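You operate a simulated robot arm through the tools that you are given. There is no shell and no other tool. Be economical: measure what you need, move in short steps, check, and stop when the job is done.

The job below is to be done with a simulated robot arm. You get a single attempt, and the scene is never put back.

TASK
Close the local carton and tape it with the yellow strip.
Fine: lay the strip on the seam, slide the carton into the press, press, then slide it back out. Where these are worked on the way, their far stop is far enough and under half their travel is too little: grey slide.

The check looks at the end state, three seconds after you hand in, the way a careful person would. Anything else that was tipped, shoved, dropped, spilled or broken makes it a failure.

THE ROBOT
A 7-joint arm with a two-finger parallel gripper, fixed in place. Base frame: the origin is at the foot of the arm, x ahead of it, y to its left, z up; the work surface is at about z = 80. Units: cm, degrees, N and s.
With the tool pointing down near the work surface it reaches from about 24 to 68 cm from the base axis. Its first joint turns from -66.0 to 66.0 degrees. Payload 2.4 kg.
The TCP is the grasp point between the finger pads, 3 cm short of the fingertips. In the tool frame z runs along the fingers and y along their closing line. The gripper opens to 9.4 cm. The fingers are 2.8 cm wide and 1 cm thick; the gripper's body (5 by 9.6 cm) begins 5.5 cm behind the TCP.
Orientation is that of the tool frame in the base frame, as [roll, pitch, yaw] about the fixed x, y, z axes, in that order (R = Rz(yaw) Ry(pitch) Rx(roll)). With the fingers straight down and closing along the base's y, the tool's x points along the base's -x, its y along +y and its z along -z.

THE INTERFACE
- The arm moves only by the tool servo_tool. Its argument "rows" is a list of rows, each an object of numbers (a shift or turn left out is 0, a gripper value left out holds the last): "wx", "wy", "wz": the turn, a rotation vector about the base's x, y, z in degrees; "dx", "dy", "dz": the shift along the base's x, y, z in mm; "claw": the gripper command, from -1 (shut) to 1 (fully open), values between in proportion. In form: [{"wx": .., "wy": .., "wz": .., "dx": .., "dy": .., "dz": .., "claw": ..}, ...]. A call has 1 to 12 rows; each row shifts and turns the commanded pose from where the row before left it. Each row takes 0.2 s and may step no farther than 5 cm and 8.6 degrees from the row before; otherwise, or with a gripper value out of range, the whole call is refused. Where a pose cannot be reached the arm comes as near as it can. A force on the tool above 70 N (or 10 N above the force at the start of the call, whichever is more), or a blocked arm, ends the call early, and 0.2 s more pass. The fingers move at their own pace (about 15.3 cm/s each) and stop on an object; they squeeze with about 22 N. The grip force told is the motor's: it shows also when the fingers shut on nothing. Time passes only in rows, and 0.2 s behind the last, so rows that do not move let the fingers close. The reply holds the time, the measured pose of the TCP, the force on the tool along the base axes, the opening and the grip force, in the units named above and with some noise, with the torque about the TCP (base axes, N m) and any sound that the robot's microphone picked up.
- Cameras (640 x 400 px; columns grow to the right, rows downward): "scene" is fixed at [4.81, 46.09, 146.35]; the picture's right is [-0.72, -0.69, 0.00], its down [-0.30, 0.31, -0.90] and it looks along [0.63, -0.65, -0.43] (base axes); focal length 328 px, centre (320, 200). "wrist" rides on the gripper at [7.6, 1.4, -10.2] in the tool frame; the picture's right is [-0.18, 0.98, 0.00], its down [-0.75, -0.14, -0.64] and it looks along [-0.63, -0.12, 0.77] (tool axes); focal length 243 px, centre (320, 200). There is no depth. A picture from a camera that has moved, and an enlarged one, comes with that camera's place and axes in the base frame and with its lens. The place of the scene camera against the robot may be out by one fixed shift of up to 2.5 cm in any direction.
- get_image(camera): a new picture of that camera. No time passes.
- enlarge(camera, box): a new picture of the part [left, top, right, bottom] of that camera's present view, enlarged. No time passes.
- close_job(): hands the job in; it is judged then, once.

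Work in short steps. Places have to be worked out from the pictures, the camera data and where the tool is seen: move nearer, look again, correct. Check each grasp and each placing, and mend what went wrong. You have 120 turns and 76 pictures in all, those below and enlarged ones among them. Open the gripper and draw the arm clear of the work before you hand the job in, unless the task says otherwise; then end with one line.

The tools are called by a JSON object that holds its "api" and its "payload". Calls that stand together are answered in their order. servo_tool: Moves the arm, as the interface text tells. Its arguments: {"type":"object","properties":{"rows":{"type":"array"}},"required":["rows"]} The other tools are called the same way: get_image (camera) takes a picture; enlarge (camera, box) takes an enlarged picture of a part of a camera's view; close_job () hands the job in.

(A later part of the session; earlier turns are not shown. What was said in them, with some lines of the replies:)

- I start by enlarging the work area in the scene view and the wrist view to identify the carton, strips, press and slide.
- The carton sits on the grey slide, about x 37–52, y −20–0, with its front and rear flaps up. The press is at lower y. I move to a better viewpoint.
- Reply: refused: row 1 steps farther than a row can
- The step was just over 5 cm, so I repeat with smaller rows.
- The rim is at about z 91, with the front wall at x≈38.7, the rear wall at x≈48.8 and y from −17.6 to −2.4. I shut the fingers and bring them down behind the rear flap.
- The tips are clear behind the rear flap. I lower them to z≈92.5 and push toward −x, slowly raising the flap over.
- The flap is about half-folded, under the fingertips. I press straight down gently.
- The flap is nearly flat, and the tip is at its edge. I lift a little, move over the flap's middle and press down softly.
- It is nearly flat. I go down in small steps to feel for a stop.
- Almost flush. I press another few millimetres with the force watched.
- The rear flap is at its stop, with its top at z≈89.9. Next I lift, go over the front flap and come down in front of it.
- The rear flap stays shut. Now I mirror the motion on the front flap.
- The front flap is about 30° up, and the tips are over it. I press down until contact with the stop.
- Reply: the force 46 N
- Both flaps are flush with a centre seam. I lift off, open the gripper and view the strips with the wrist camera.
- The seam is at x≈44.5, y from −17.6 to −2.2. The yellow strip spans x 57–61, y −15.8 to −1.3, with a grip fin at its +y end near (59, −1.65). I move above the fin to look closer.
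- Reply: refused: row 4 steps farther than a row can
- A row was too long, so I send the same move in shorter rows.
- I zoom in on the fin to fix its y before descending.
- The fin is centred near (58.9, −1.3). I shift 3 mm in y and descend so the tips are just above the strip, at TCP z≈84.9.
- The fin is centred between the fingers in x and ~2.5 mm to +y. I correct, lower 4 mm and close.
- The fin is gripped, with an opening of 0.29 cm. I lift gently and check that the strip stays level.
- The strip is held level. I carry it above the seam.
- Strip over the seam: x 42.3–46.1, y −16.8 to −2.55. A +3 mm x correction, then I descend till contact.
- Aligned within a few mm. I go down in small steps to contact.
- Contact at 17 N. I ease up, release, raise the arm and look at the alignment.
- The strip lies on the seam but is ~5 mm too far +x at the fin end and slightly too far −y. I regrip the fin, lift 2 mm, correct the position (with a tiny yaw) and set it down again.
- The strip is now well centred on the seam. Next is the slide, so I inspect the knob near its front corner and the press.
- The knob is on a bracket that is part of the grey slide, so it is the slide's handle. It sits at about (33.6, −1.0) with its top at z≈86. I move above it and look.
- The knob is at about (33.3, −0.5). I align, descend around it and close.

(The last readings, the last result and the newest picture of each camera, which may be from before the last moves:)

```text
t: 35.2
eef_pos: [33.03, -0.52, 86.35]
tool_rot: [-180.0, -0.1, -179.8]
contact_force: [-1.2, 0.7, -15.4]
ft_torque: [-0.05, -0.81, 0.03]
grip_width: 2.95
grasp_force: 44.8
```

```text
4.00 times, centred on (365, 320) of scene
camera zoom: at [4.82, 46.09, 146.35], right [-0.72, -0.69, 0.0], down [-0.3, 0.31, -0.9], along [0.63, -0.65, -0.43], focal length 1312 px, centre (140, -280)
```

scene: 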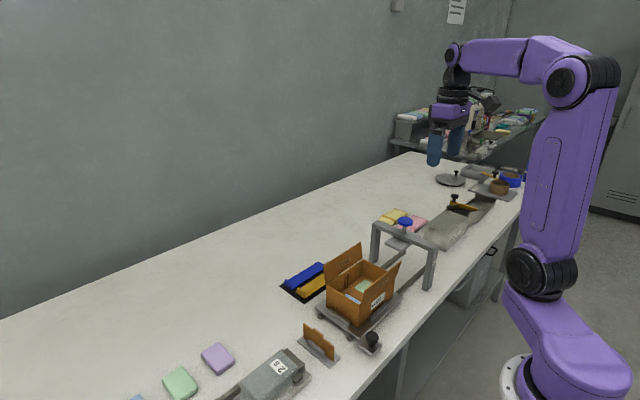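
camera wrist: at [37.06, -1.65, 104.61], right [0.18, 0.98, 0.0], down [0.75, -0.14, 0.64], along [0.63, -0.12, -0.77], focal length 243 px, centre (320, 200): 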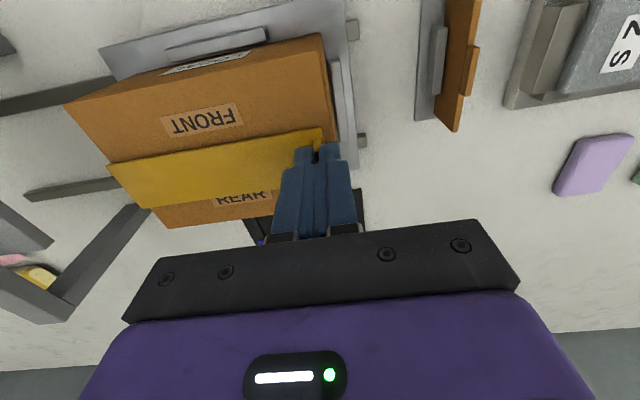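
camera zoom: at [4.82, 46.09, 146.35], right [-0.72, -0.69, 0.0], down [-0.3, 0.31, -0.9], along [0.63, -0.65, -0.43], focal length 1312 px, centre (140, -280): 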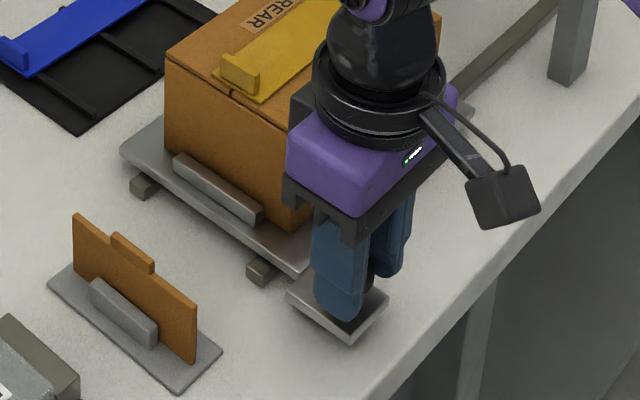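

Gripped at 2.95 cm. I pull the slide toward −y in moderate steps.

{"api": "servo_tool", "payload": {"rows": [{"dy": -5}, {"dy": -10}, {"dy": -15}, {"dy": -15}, {"dy": -15}, {"dy": -15}, {"dy": -15}, {"dy": -10}, {}]}}

{"api": "enlarge", "payload": {"camera": "scene", "box": [310, 190, 470, 330]}}

```text
t: 37.2
eef_pos: [33.01, -10.74, 86.39]
tool_rot: [179.9, 0.1, -179.9]
contact_force: [2.7, -0.5, -30.5]
ft_torque: [-0.01, 0.42, -0.01]
grip_width: 2.96
grasp_force: 45.3
```

```text
2.86 times, centred on (390, 260) of scene
camera zoom: at [4.85, 46.08, 146.35], right [-0.72, -0.69, 0.0], down [-0.3, 0.31, -0.9], along [0.63, -0.65, -0.43], focal length 937 px, centre (120, 29)
```

zoom: 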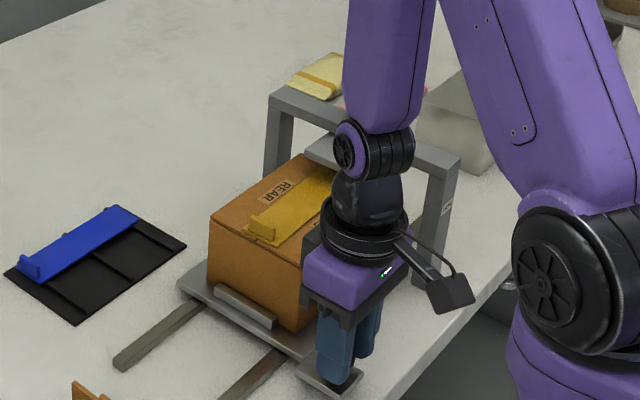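

It is moving well with the carton. I continue, easing the z preload by 1.5 mm.

{"api": "servo_tool", "payload": {"rows": [{"dy": -8, "dz": -1.5}, {"dy": -12}, {"dy": -12}, {"dy": -12}, {"dy": -12}, {"dy": -10}, {}]}}

{"api": "enlarge", "payload": {"camera": "scene", "box": [330, 180, 470, 310]}}

```text
t: 38.8
eef_pos: [33.1, -17.36, 86.24]
tool_rot: [-179.9, 0.2, -179.9]
contact_force: [6.9, -0.1, 30.3]
ft_torque: [0.03, -0.51, 0.01]
grip_width: 2.93
grasp_force: 45.5
```

```text
3.08 times, centred on (400, 245) of scene
camera zoom: at [4.79, 46.11, 146.34], right [-0.72, -0.69, 0.0], down [-0.3, 0.31, -0.9], along [0.63, -0.65, -0.43], focal length 1009 px, centre (74, 62)
```

zoom: 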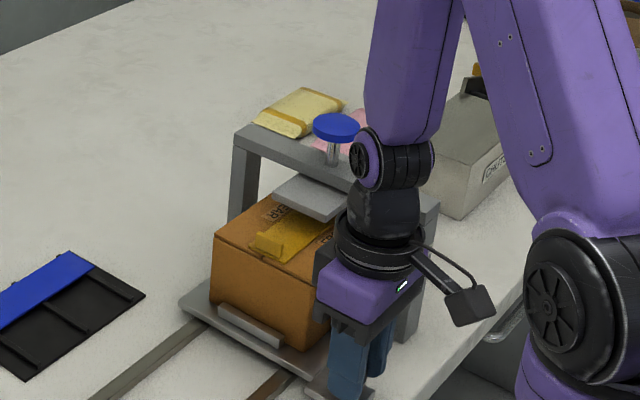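

The carton is under the pad's edge. I continue until the far stop is felt.

{"api": "servo_tool", "payload": {"rows": [{"dy": -6, "dz": 0.7}, {"dy": -6}, {"dy": -6}, {"dy": -6}, {"dy": -6}, {"dy": -6}, {}]}}

{"api": "enlarge", "payload": {"camera": "scene", "box": [330, 180, 470, 310]}}

```text
t: 40.4
eef_pos: [33.14, -20.56, 86.38]
tool_rot: [179.9, -0.2, -179.5]
contact_force: [19.2, 27.0, 5.6]
ft_torque: [0.63, -0.57, 0.03]
grip_width: 2.92
grasp_force: 44.8
```

```text
3.08 times, centred on (400, 245) of scene
camera zoom: at [4.85, 46.17, 146.32], right [-0.72, -0.69, 0.0], down [-0.3, 0.31, -0.9], along [0.63, -0.65, -0.43], focal length 1009 px, centre (74, 62)
```

zoom: 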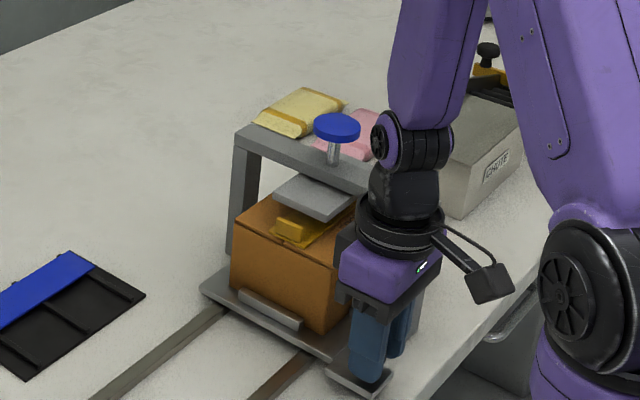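

Far stop reached: 20 cm of travel, 27 N, with the carton centred beneath the press knob. I release the handle and rise.

{"api": "servo_tool", "payload": {"rows": [{"claw": 0.3}, {}, {"dz": 30}, {"dz": 40}, {"dz": 40}, {"dz": 40}, {"dz": 45}, {}]}}

{"api": "get_image", "payload": {"camera": "wrist"}}

{"api": "enlarge", "payload": {"camera": "scene", "box": [350, 190, 460, 300]}}

```text
t: 42.2
eef_pos: [33.16, -20.79, 105.83]
tool_rot: [-179.9, 0.0, 180.0]
contact_force: [0.8, 0.8, -0.3]
ft_torque: [0.01, -0.02, -0.04]
grip_width: 6.14
grasp_force: 0.0
```

```text
27 pictures are left
camera wrist: at [25.59, -19.17, 116.01], right [0.18, 0.98, 0.0], down [0.75, -0.14, 0.64], along [0.63, -0.12, -0.77], focal length 243 px, centre (320, 200)
```

wrist: 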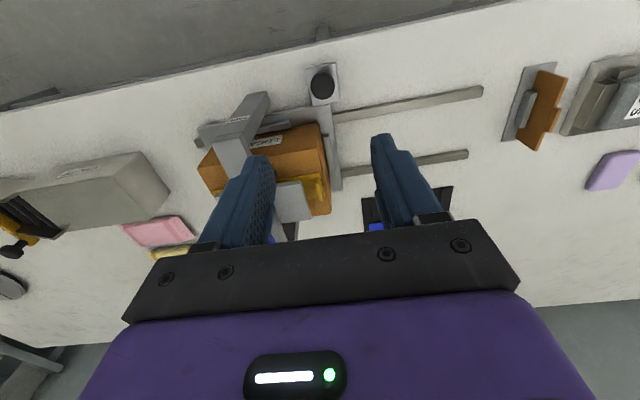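

```text
3.64 times, centred on (405, 245) of scene
camera zoom: at [4.81, 46.09, 146.35], right [-0.72, -0.69, 0.0], down [-0.3, 0.31, -0.9], along [0.63, -0.65, -0.43], focal length 1193 px, centre (11, 36)
```

zoom: 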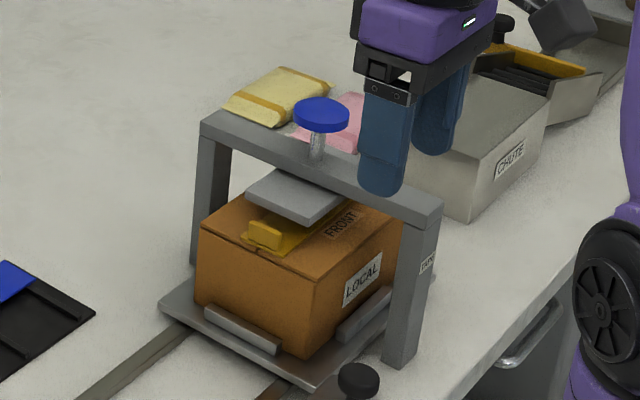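

The blue press knob is at about (44.3, −29.9, top z≈99.8). I shut the fingers, rise and come above it.

{"api": "servo_tool", "payload": {"rows": [{"dz": 45, "claw": -1}, {"dz": 25}, {"dx": 37, "dy": -30}, {"dx": 37, "dy": -30}, {"dx": 37, "dy": -30}, {"dz": -40}, {}]}}

{"api": "enlarge", "payload": {"camera": "wrist", "box": [240, 80, 400, 200]}}

{"api": "enlarge", "payload": {"camera": "scene", "box": [350, 170, 460, 280]}}

```text
t: 43.8
eef_pos: [44.05, -30.11, 109.01]
tool_rot: [-180.0, 0.0, -180.0]
contact_force: [0.6, 0.5, -0.9]
ft_torque: [0.0, 0.04, 0.0]
grip_width: 0.0
grasp_force: 21.8
```

```text
3.33 times, centred on (320, 140) of wrist
camera zoom: at [36.57, -28.64, 119.2], right [0.18, 0.98, 0.0], down [0.75, -0.14, 0.64], along [0.63, -0.12, -0.77], focal length 809 px, centre (320, 400)
```

zoom: 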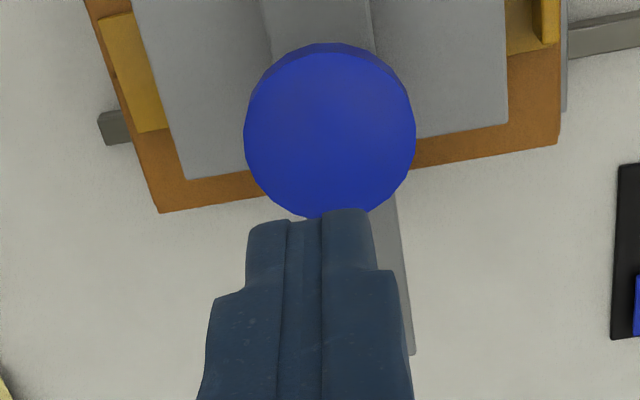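

```text
3.64 times, centred on (405, 225) of scene
camera zoom: at [4.81, 46.09, 146.35], right [-0.72, -0.69, 0.0], down [-0.3, 0.31, -0.9], along [0.63, -0.65, -0.43], focal length 1193 px, centre (11, 109)
```

zoom: 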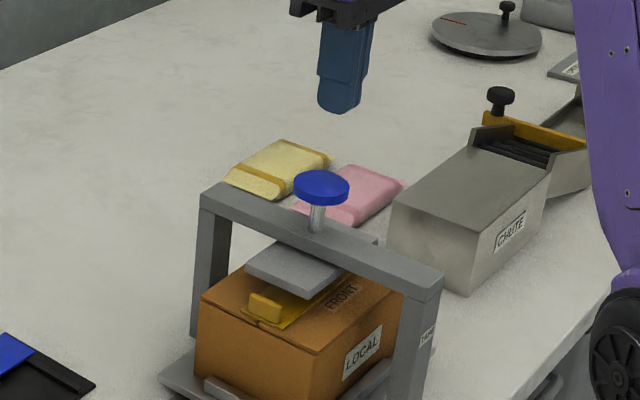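

I am directly above the knob. I descend and press in small steps.

{"api": "servo_tool", "payload": {"rows": [{"dz": -40, "dx": 1, "dy": 2}, {"dz": -12}, {"dz": -8}, {"dz": -8}, {"dz": -6}, {"dz": -5}, {}]}}

{"api": "enlarge", "payload": {"camera": "scene", "box": [350, 170, 460, 280]}}

```text
t: 45.4
eef_pos: [44.16, -29.59, 100.82]
tool_rot: [-180.0, 0.1, -179.9]
contact_force: [1.1, -3.2, 3.7]
ft_torque: [-0.09, 0.02, 0.0]
grip_width: 0.02
grasp_force: 21.8
```

```text
3.64 times, centred on (405, 225) of scene
camera zoom: at [4.8, 46.09, 146.35], right [-0.72, -0.69, 0.0], down [-0.3, 0.31, -0.9], along [0.63, -0.65, -0.43], focal length 1193 px, centre (11, 109)
```

zoom: 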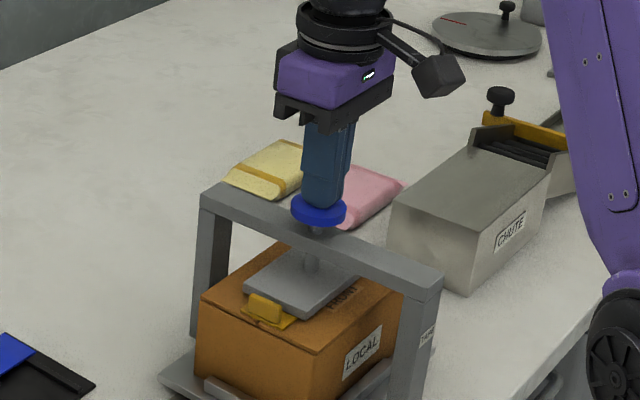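

The pad is descending clear of the fin. I keep pressing slowly until there is firm resistance.

{"api": "servo_tool", "payload": {"rows": [{"dz": -4}, {"dz": -4}, {"dz": -3}, {"dz": -3}, {"dz": -3}, {"dz": -3}, {}]}}

{"api": "enlarge", "payload": {"camera": "scene", "box": [360, 200, 440, 280]}}

```text
t: 46.1
eef_pos: [44.23, -29.61, 100.63]
tool_rot: [-179.8, 0.2, -179.9]
contact_force: [-11.5, 8.2, 28.3]
ft_torque: [0.22, 0.67, -0.08]
grip_width: 0.03
grasp_force: 22.0
stopped in row 3: the force on the tool passed its limit at 75 N (the readings are from after the stop); the commanded pose is now the measured one
```

```text
5.00 times, centred on (400, 240) of scene
camera zoom: at [4.73, 46.15, 146.33], right [-0.72, -0.69, 0.0], down [-0.3, 0.31, -0.9], along [0.63, -0.65, -0.43], focal length 1640 px, centre (-80, 0)
```

zoom: 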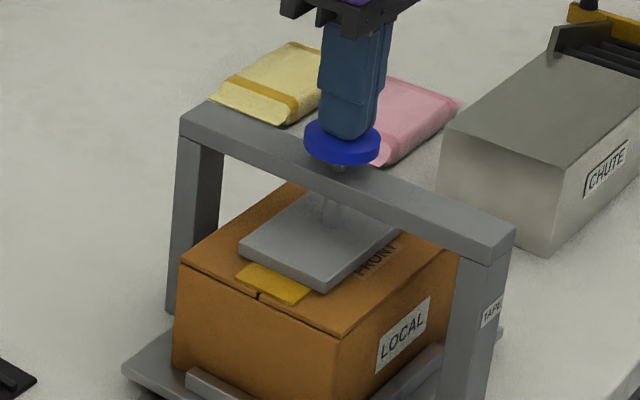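

The press bottomed at 75 N, and the strip now lies flat without its liner fin, so it looks stuck. I raise off the knob and check.

{"api": "servo_tool", "payload": {"rows": [{"dz": 15}, {"dz": 25}, {"dz": 45}, {"dz": 45}, {"dx": -37, "dy": 30}, {}]}}

{"api": "enlarge", "payload": {"camera": "scene", "box": [350, 190, 450, 300]}}

```text
t: 47.5
eef_pos: [40.52, -26.74, 113.58]
tool_rot: [-179.8, 0.2, 180.0]
contact_force: [0.6, -0.3, 0.8]
ft_torque: [0.04, -0.01, 0.0]
grip_width: 0.0
grasp_force: 22.5
```

```text
3.64 times, centred on (400, 245) of scene
camera zoom: at [4.81, 46.09, 146.35], right [-0.72, -0.69, 0.0], down [-0.3, 0.31, -0.9], along [0.63, -0.65, -0.43], focal length 1193 px, centre (29, 36)
```

zoom: 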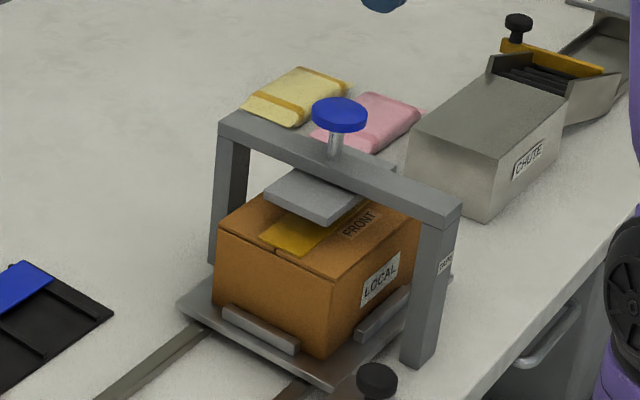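

The pad has sprung back and the tape is on the seam. I return to the slide handle at (33.1, −20.6).

{"api": "servo_tool", "payload": {"rows": [{"dx": -37, "dy": 30}, {"dx": -37, "dy": 30, "claw": 0.3}, {"dz": -45}, {"dz": -45}, {"dz": -45}, {"dz": -45}, {}]}}

{"api": "enlarge", "payload": {"camera": "wrist", "box": [240, 80, 400, 200]}}

```text
t: 49.1
eef_pos: [33.7, -20.68, 95.46]
tool_rot: [-179.7, 0.1, -179.9]
contact_force: [0.8, -0.2, 0.3]
ft_torque: [-0.01, -0.01, -0.02]
grip_width: 6.13
grasp_force: 0.0
```

```text
3.33 times, centred on (320, 140) of wrist
camera zoom: at [26.05, -19.18, 105.64], right [0.18, 0.98, 0.0], down [0.75, -0.14, 0.65], along [0.63, -0.12, -0.76], focal length 809 px, centre (320, 400)
```

zoom: 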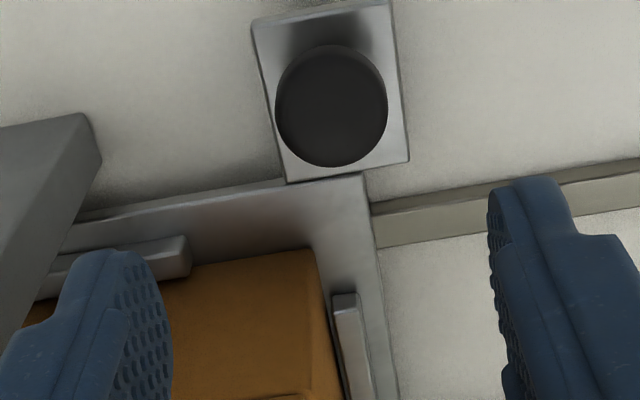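

The knob is at (33.2, −20.4). I align, descend and grip it.

{"api": "servo_tool", "payload": {"rows": [{"dx": -5, "dy": 3, "dz": -40}, {"dz": -35}, {"dz": -16}, {}, {"claw": -0.3}, {"claw": -1}, {}]}}

{"api": "servo_tool", "payload": {"rows": [{"dy": 5}, {"dy": 10}, {"dy": 15}, {"dy": 15}, {"dy": 15}, {"dy": 15}, {"dy": 15}, {"dy": 10}, {}]}}

{"api": "enlarge", "payload": {"camera": "scene", "box": [310, 190, 470, 330]}}

```text
t: 50.7
eef_pos: [32.85, -20.24, 86.34]
tool_rot: [-179.8, 0.3, 179.9]
contact_force: [0.5, -0.1, -9.2]
ft_torque: [0.0, -0.58, 0.01]
grip_width: 2.92
grasp_force: 45.0
```

```text
t: 52.7
eef_pos: [32.65, -10.42, 86.22]
tool_rot: [-179.6, 0.6, -179.9]
contact_force: [13.4, -0.3, 25.8]
ft_torque: [0.1, -0.06, 0.02]
grip_width: 2.91
grasp_force: 44.9
```

```text
2.86 times, centred on (390, 260) of scene
camera zoom: at [4.81, 46.1, 146.34], right [-0.72, -0.69, 0.0], down [-0.3, 0.31, -0.9], along [0.63, -0.65, -0.43], focal length 937 px, centre (120, 29)
```

zoom: 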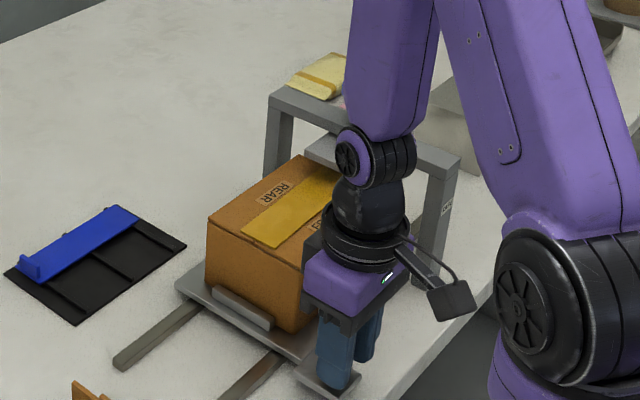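

It slides back well. I continue to the start stop at about y −0.5, relieving the x and z preload slightly.

{"api": "servo_tool", "payload": {"rows": [{"dy": 12, "dz": 0.7, "dx": 1}, {"dy": 12}, {"dy": 12}, {"dy": 12}, {"dy": 12}, {"dy": 12}, {"dy": 10}, {"dy": 7}, {"dy": 5}, {"dy": 4}, {"dy": 4}, {}]}}

{"api": "enlarge", "payload": {"camera": "scene", "box": [280, 230, 420, 370]}}

```text
t: 55.3
eef_pos: [32.77, -0.38, 86.37]
tool_rot: [-180.0, 0.1, 179.7]
contact_force: [-9.1, -35.6, -11.2]
ft_torque: [-0.72, 0.89, -0.37]
grip_width: 2.94
grasp_force: 45.1
```

```text
2.86 times, centred on (350, 300) of scene
camera zoom: at [4.8, 46.0, 146.38], right [-0.72, -0.69, 0.0], down [-0.3, 0.31, -0.9], along [0.63, -0.65, -0.43], focal length 937 px, centre (234, -86)
```

zoom: 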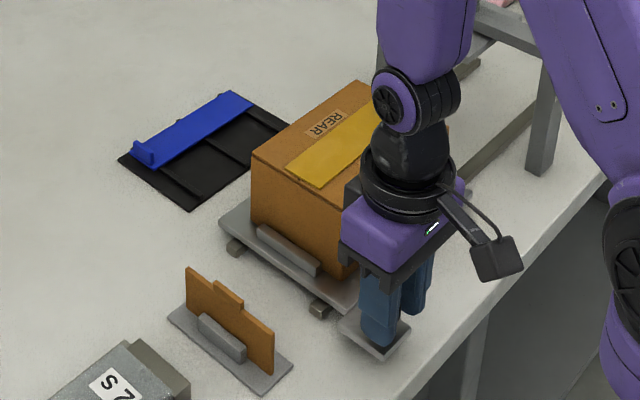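

The slide is back at its start stop (35 N against it). I release and withdraw upward and clear.

{"api": "servo_tool", "payload": {"rows": [{"dy": -1, "claw": 0.3}, {}, {"dz": 30}, {"dz": 45}, {"dz": 45}, {"dz": 45}, {"dz": 45, "claw": 1}, {"dy": -40, "dx": -10}, {"dy": -40}, {"dy": -40}, {}]}}

{"api": "enlarge", "payload": {"camera": "scene", "box": [300, 220, 420, 360]}}

{"api": "get_image", "payload": {"camera": "wrist"}}

{"api": "get_image", "payload": {"camera": "scene"}}

```text
t: 57.7
eef_pos: [31.77, -12.52, 107.55]
tool_rot: [-179.8, 0.2, -179.9]
contact_force: [0.5, 0.9, 0.1]
ft_torque: [-0.02, -0.01, -0.04]
grip_width: 9.4
grasp_force: 0.0
```

```text
2.86 times, centred on (360, 290) of scene
camera zoom: at [4.81, 46.09, 146.35], right [-0.72, -0.69, 0.0], down [-0.3, 0.31, -0.9], along [0.63, -0.65, -0.43], focal length 937 px, centre (206, -57)
```

zoom: 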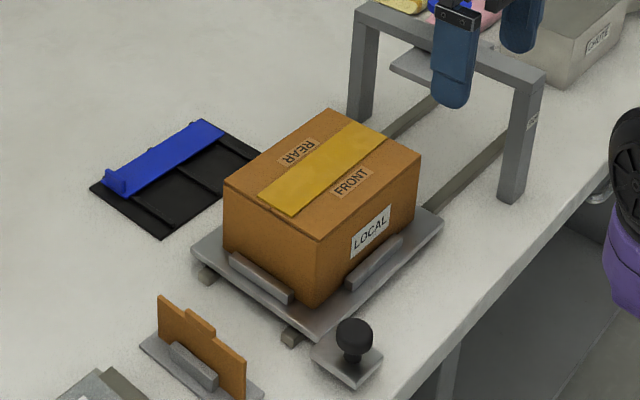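

```text
16 pictures are left
camera wrist: at [24.22, -10.96, 117.74], right [0.18, 0.98, 0.0], down [0.75, -0.14, 0.65], along [0.63, -0.12, -0.76], focal length 243 px, centre (320, 200)
```

wrist: 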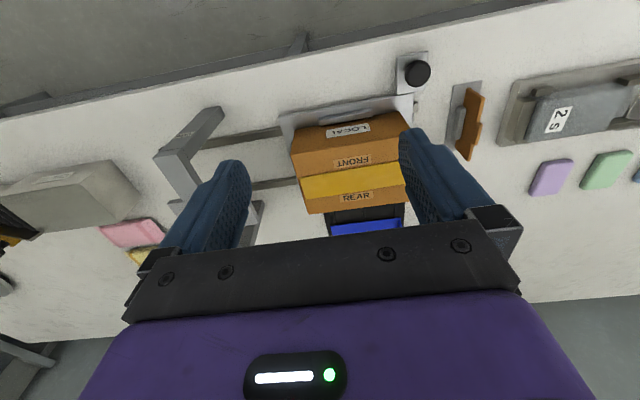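

```text
15 pictures are left
```

scene: 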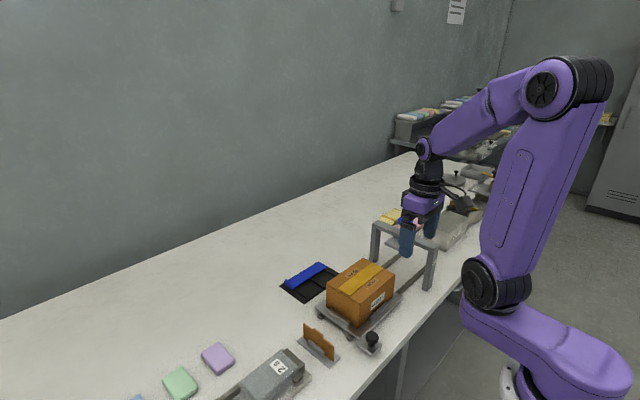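

The carton is closed, taped and back out, and nothing else was disturbed. I raise the arm clear and hand in.

{"api": "servo_tool", "payload": {"rows": [{"dz": 45}, {"dz": 45}, {"dz": 45}, {}]}}

{"api": "close_job", "payload": {}}

```text
t: 58.7
eef_pos: [31.85, -12.27, 121.28]
tool_rot: [-179.8, 0.2, -179.9]
contact_force: [-0.3, 0.2, 1.2]
ft_torque: [-0.05, 0.0, 0.0]
grip_width: 9.4
grasp_force: 0.1
```

```text
The job is handed in.
```

The local carton is closed and taped along its seam with the yellow strip, it was pressed at the slide's far stop, and the slide is back at its start with the arm clear.
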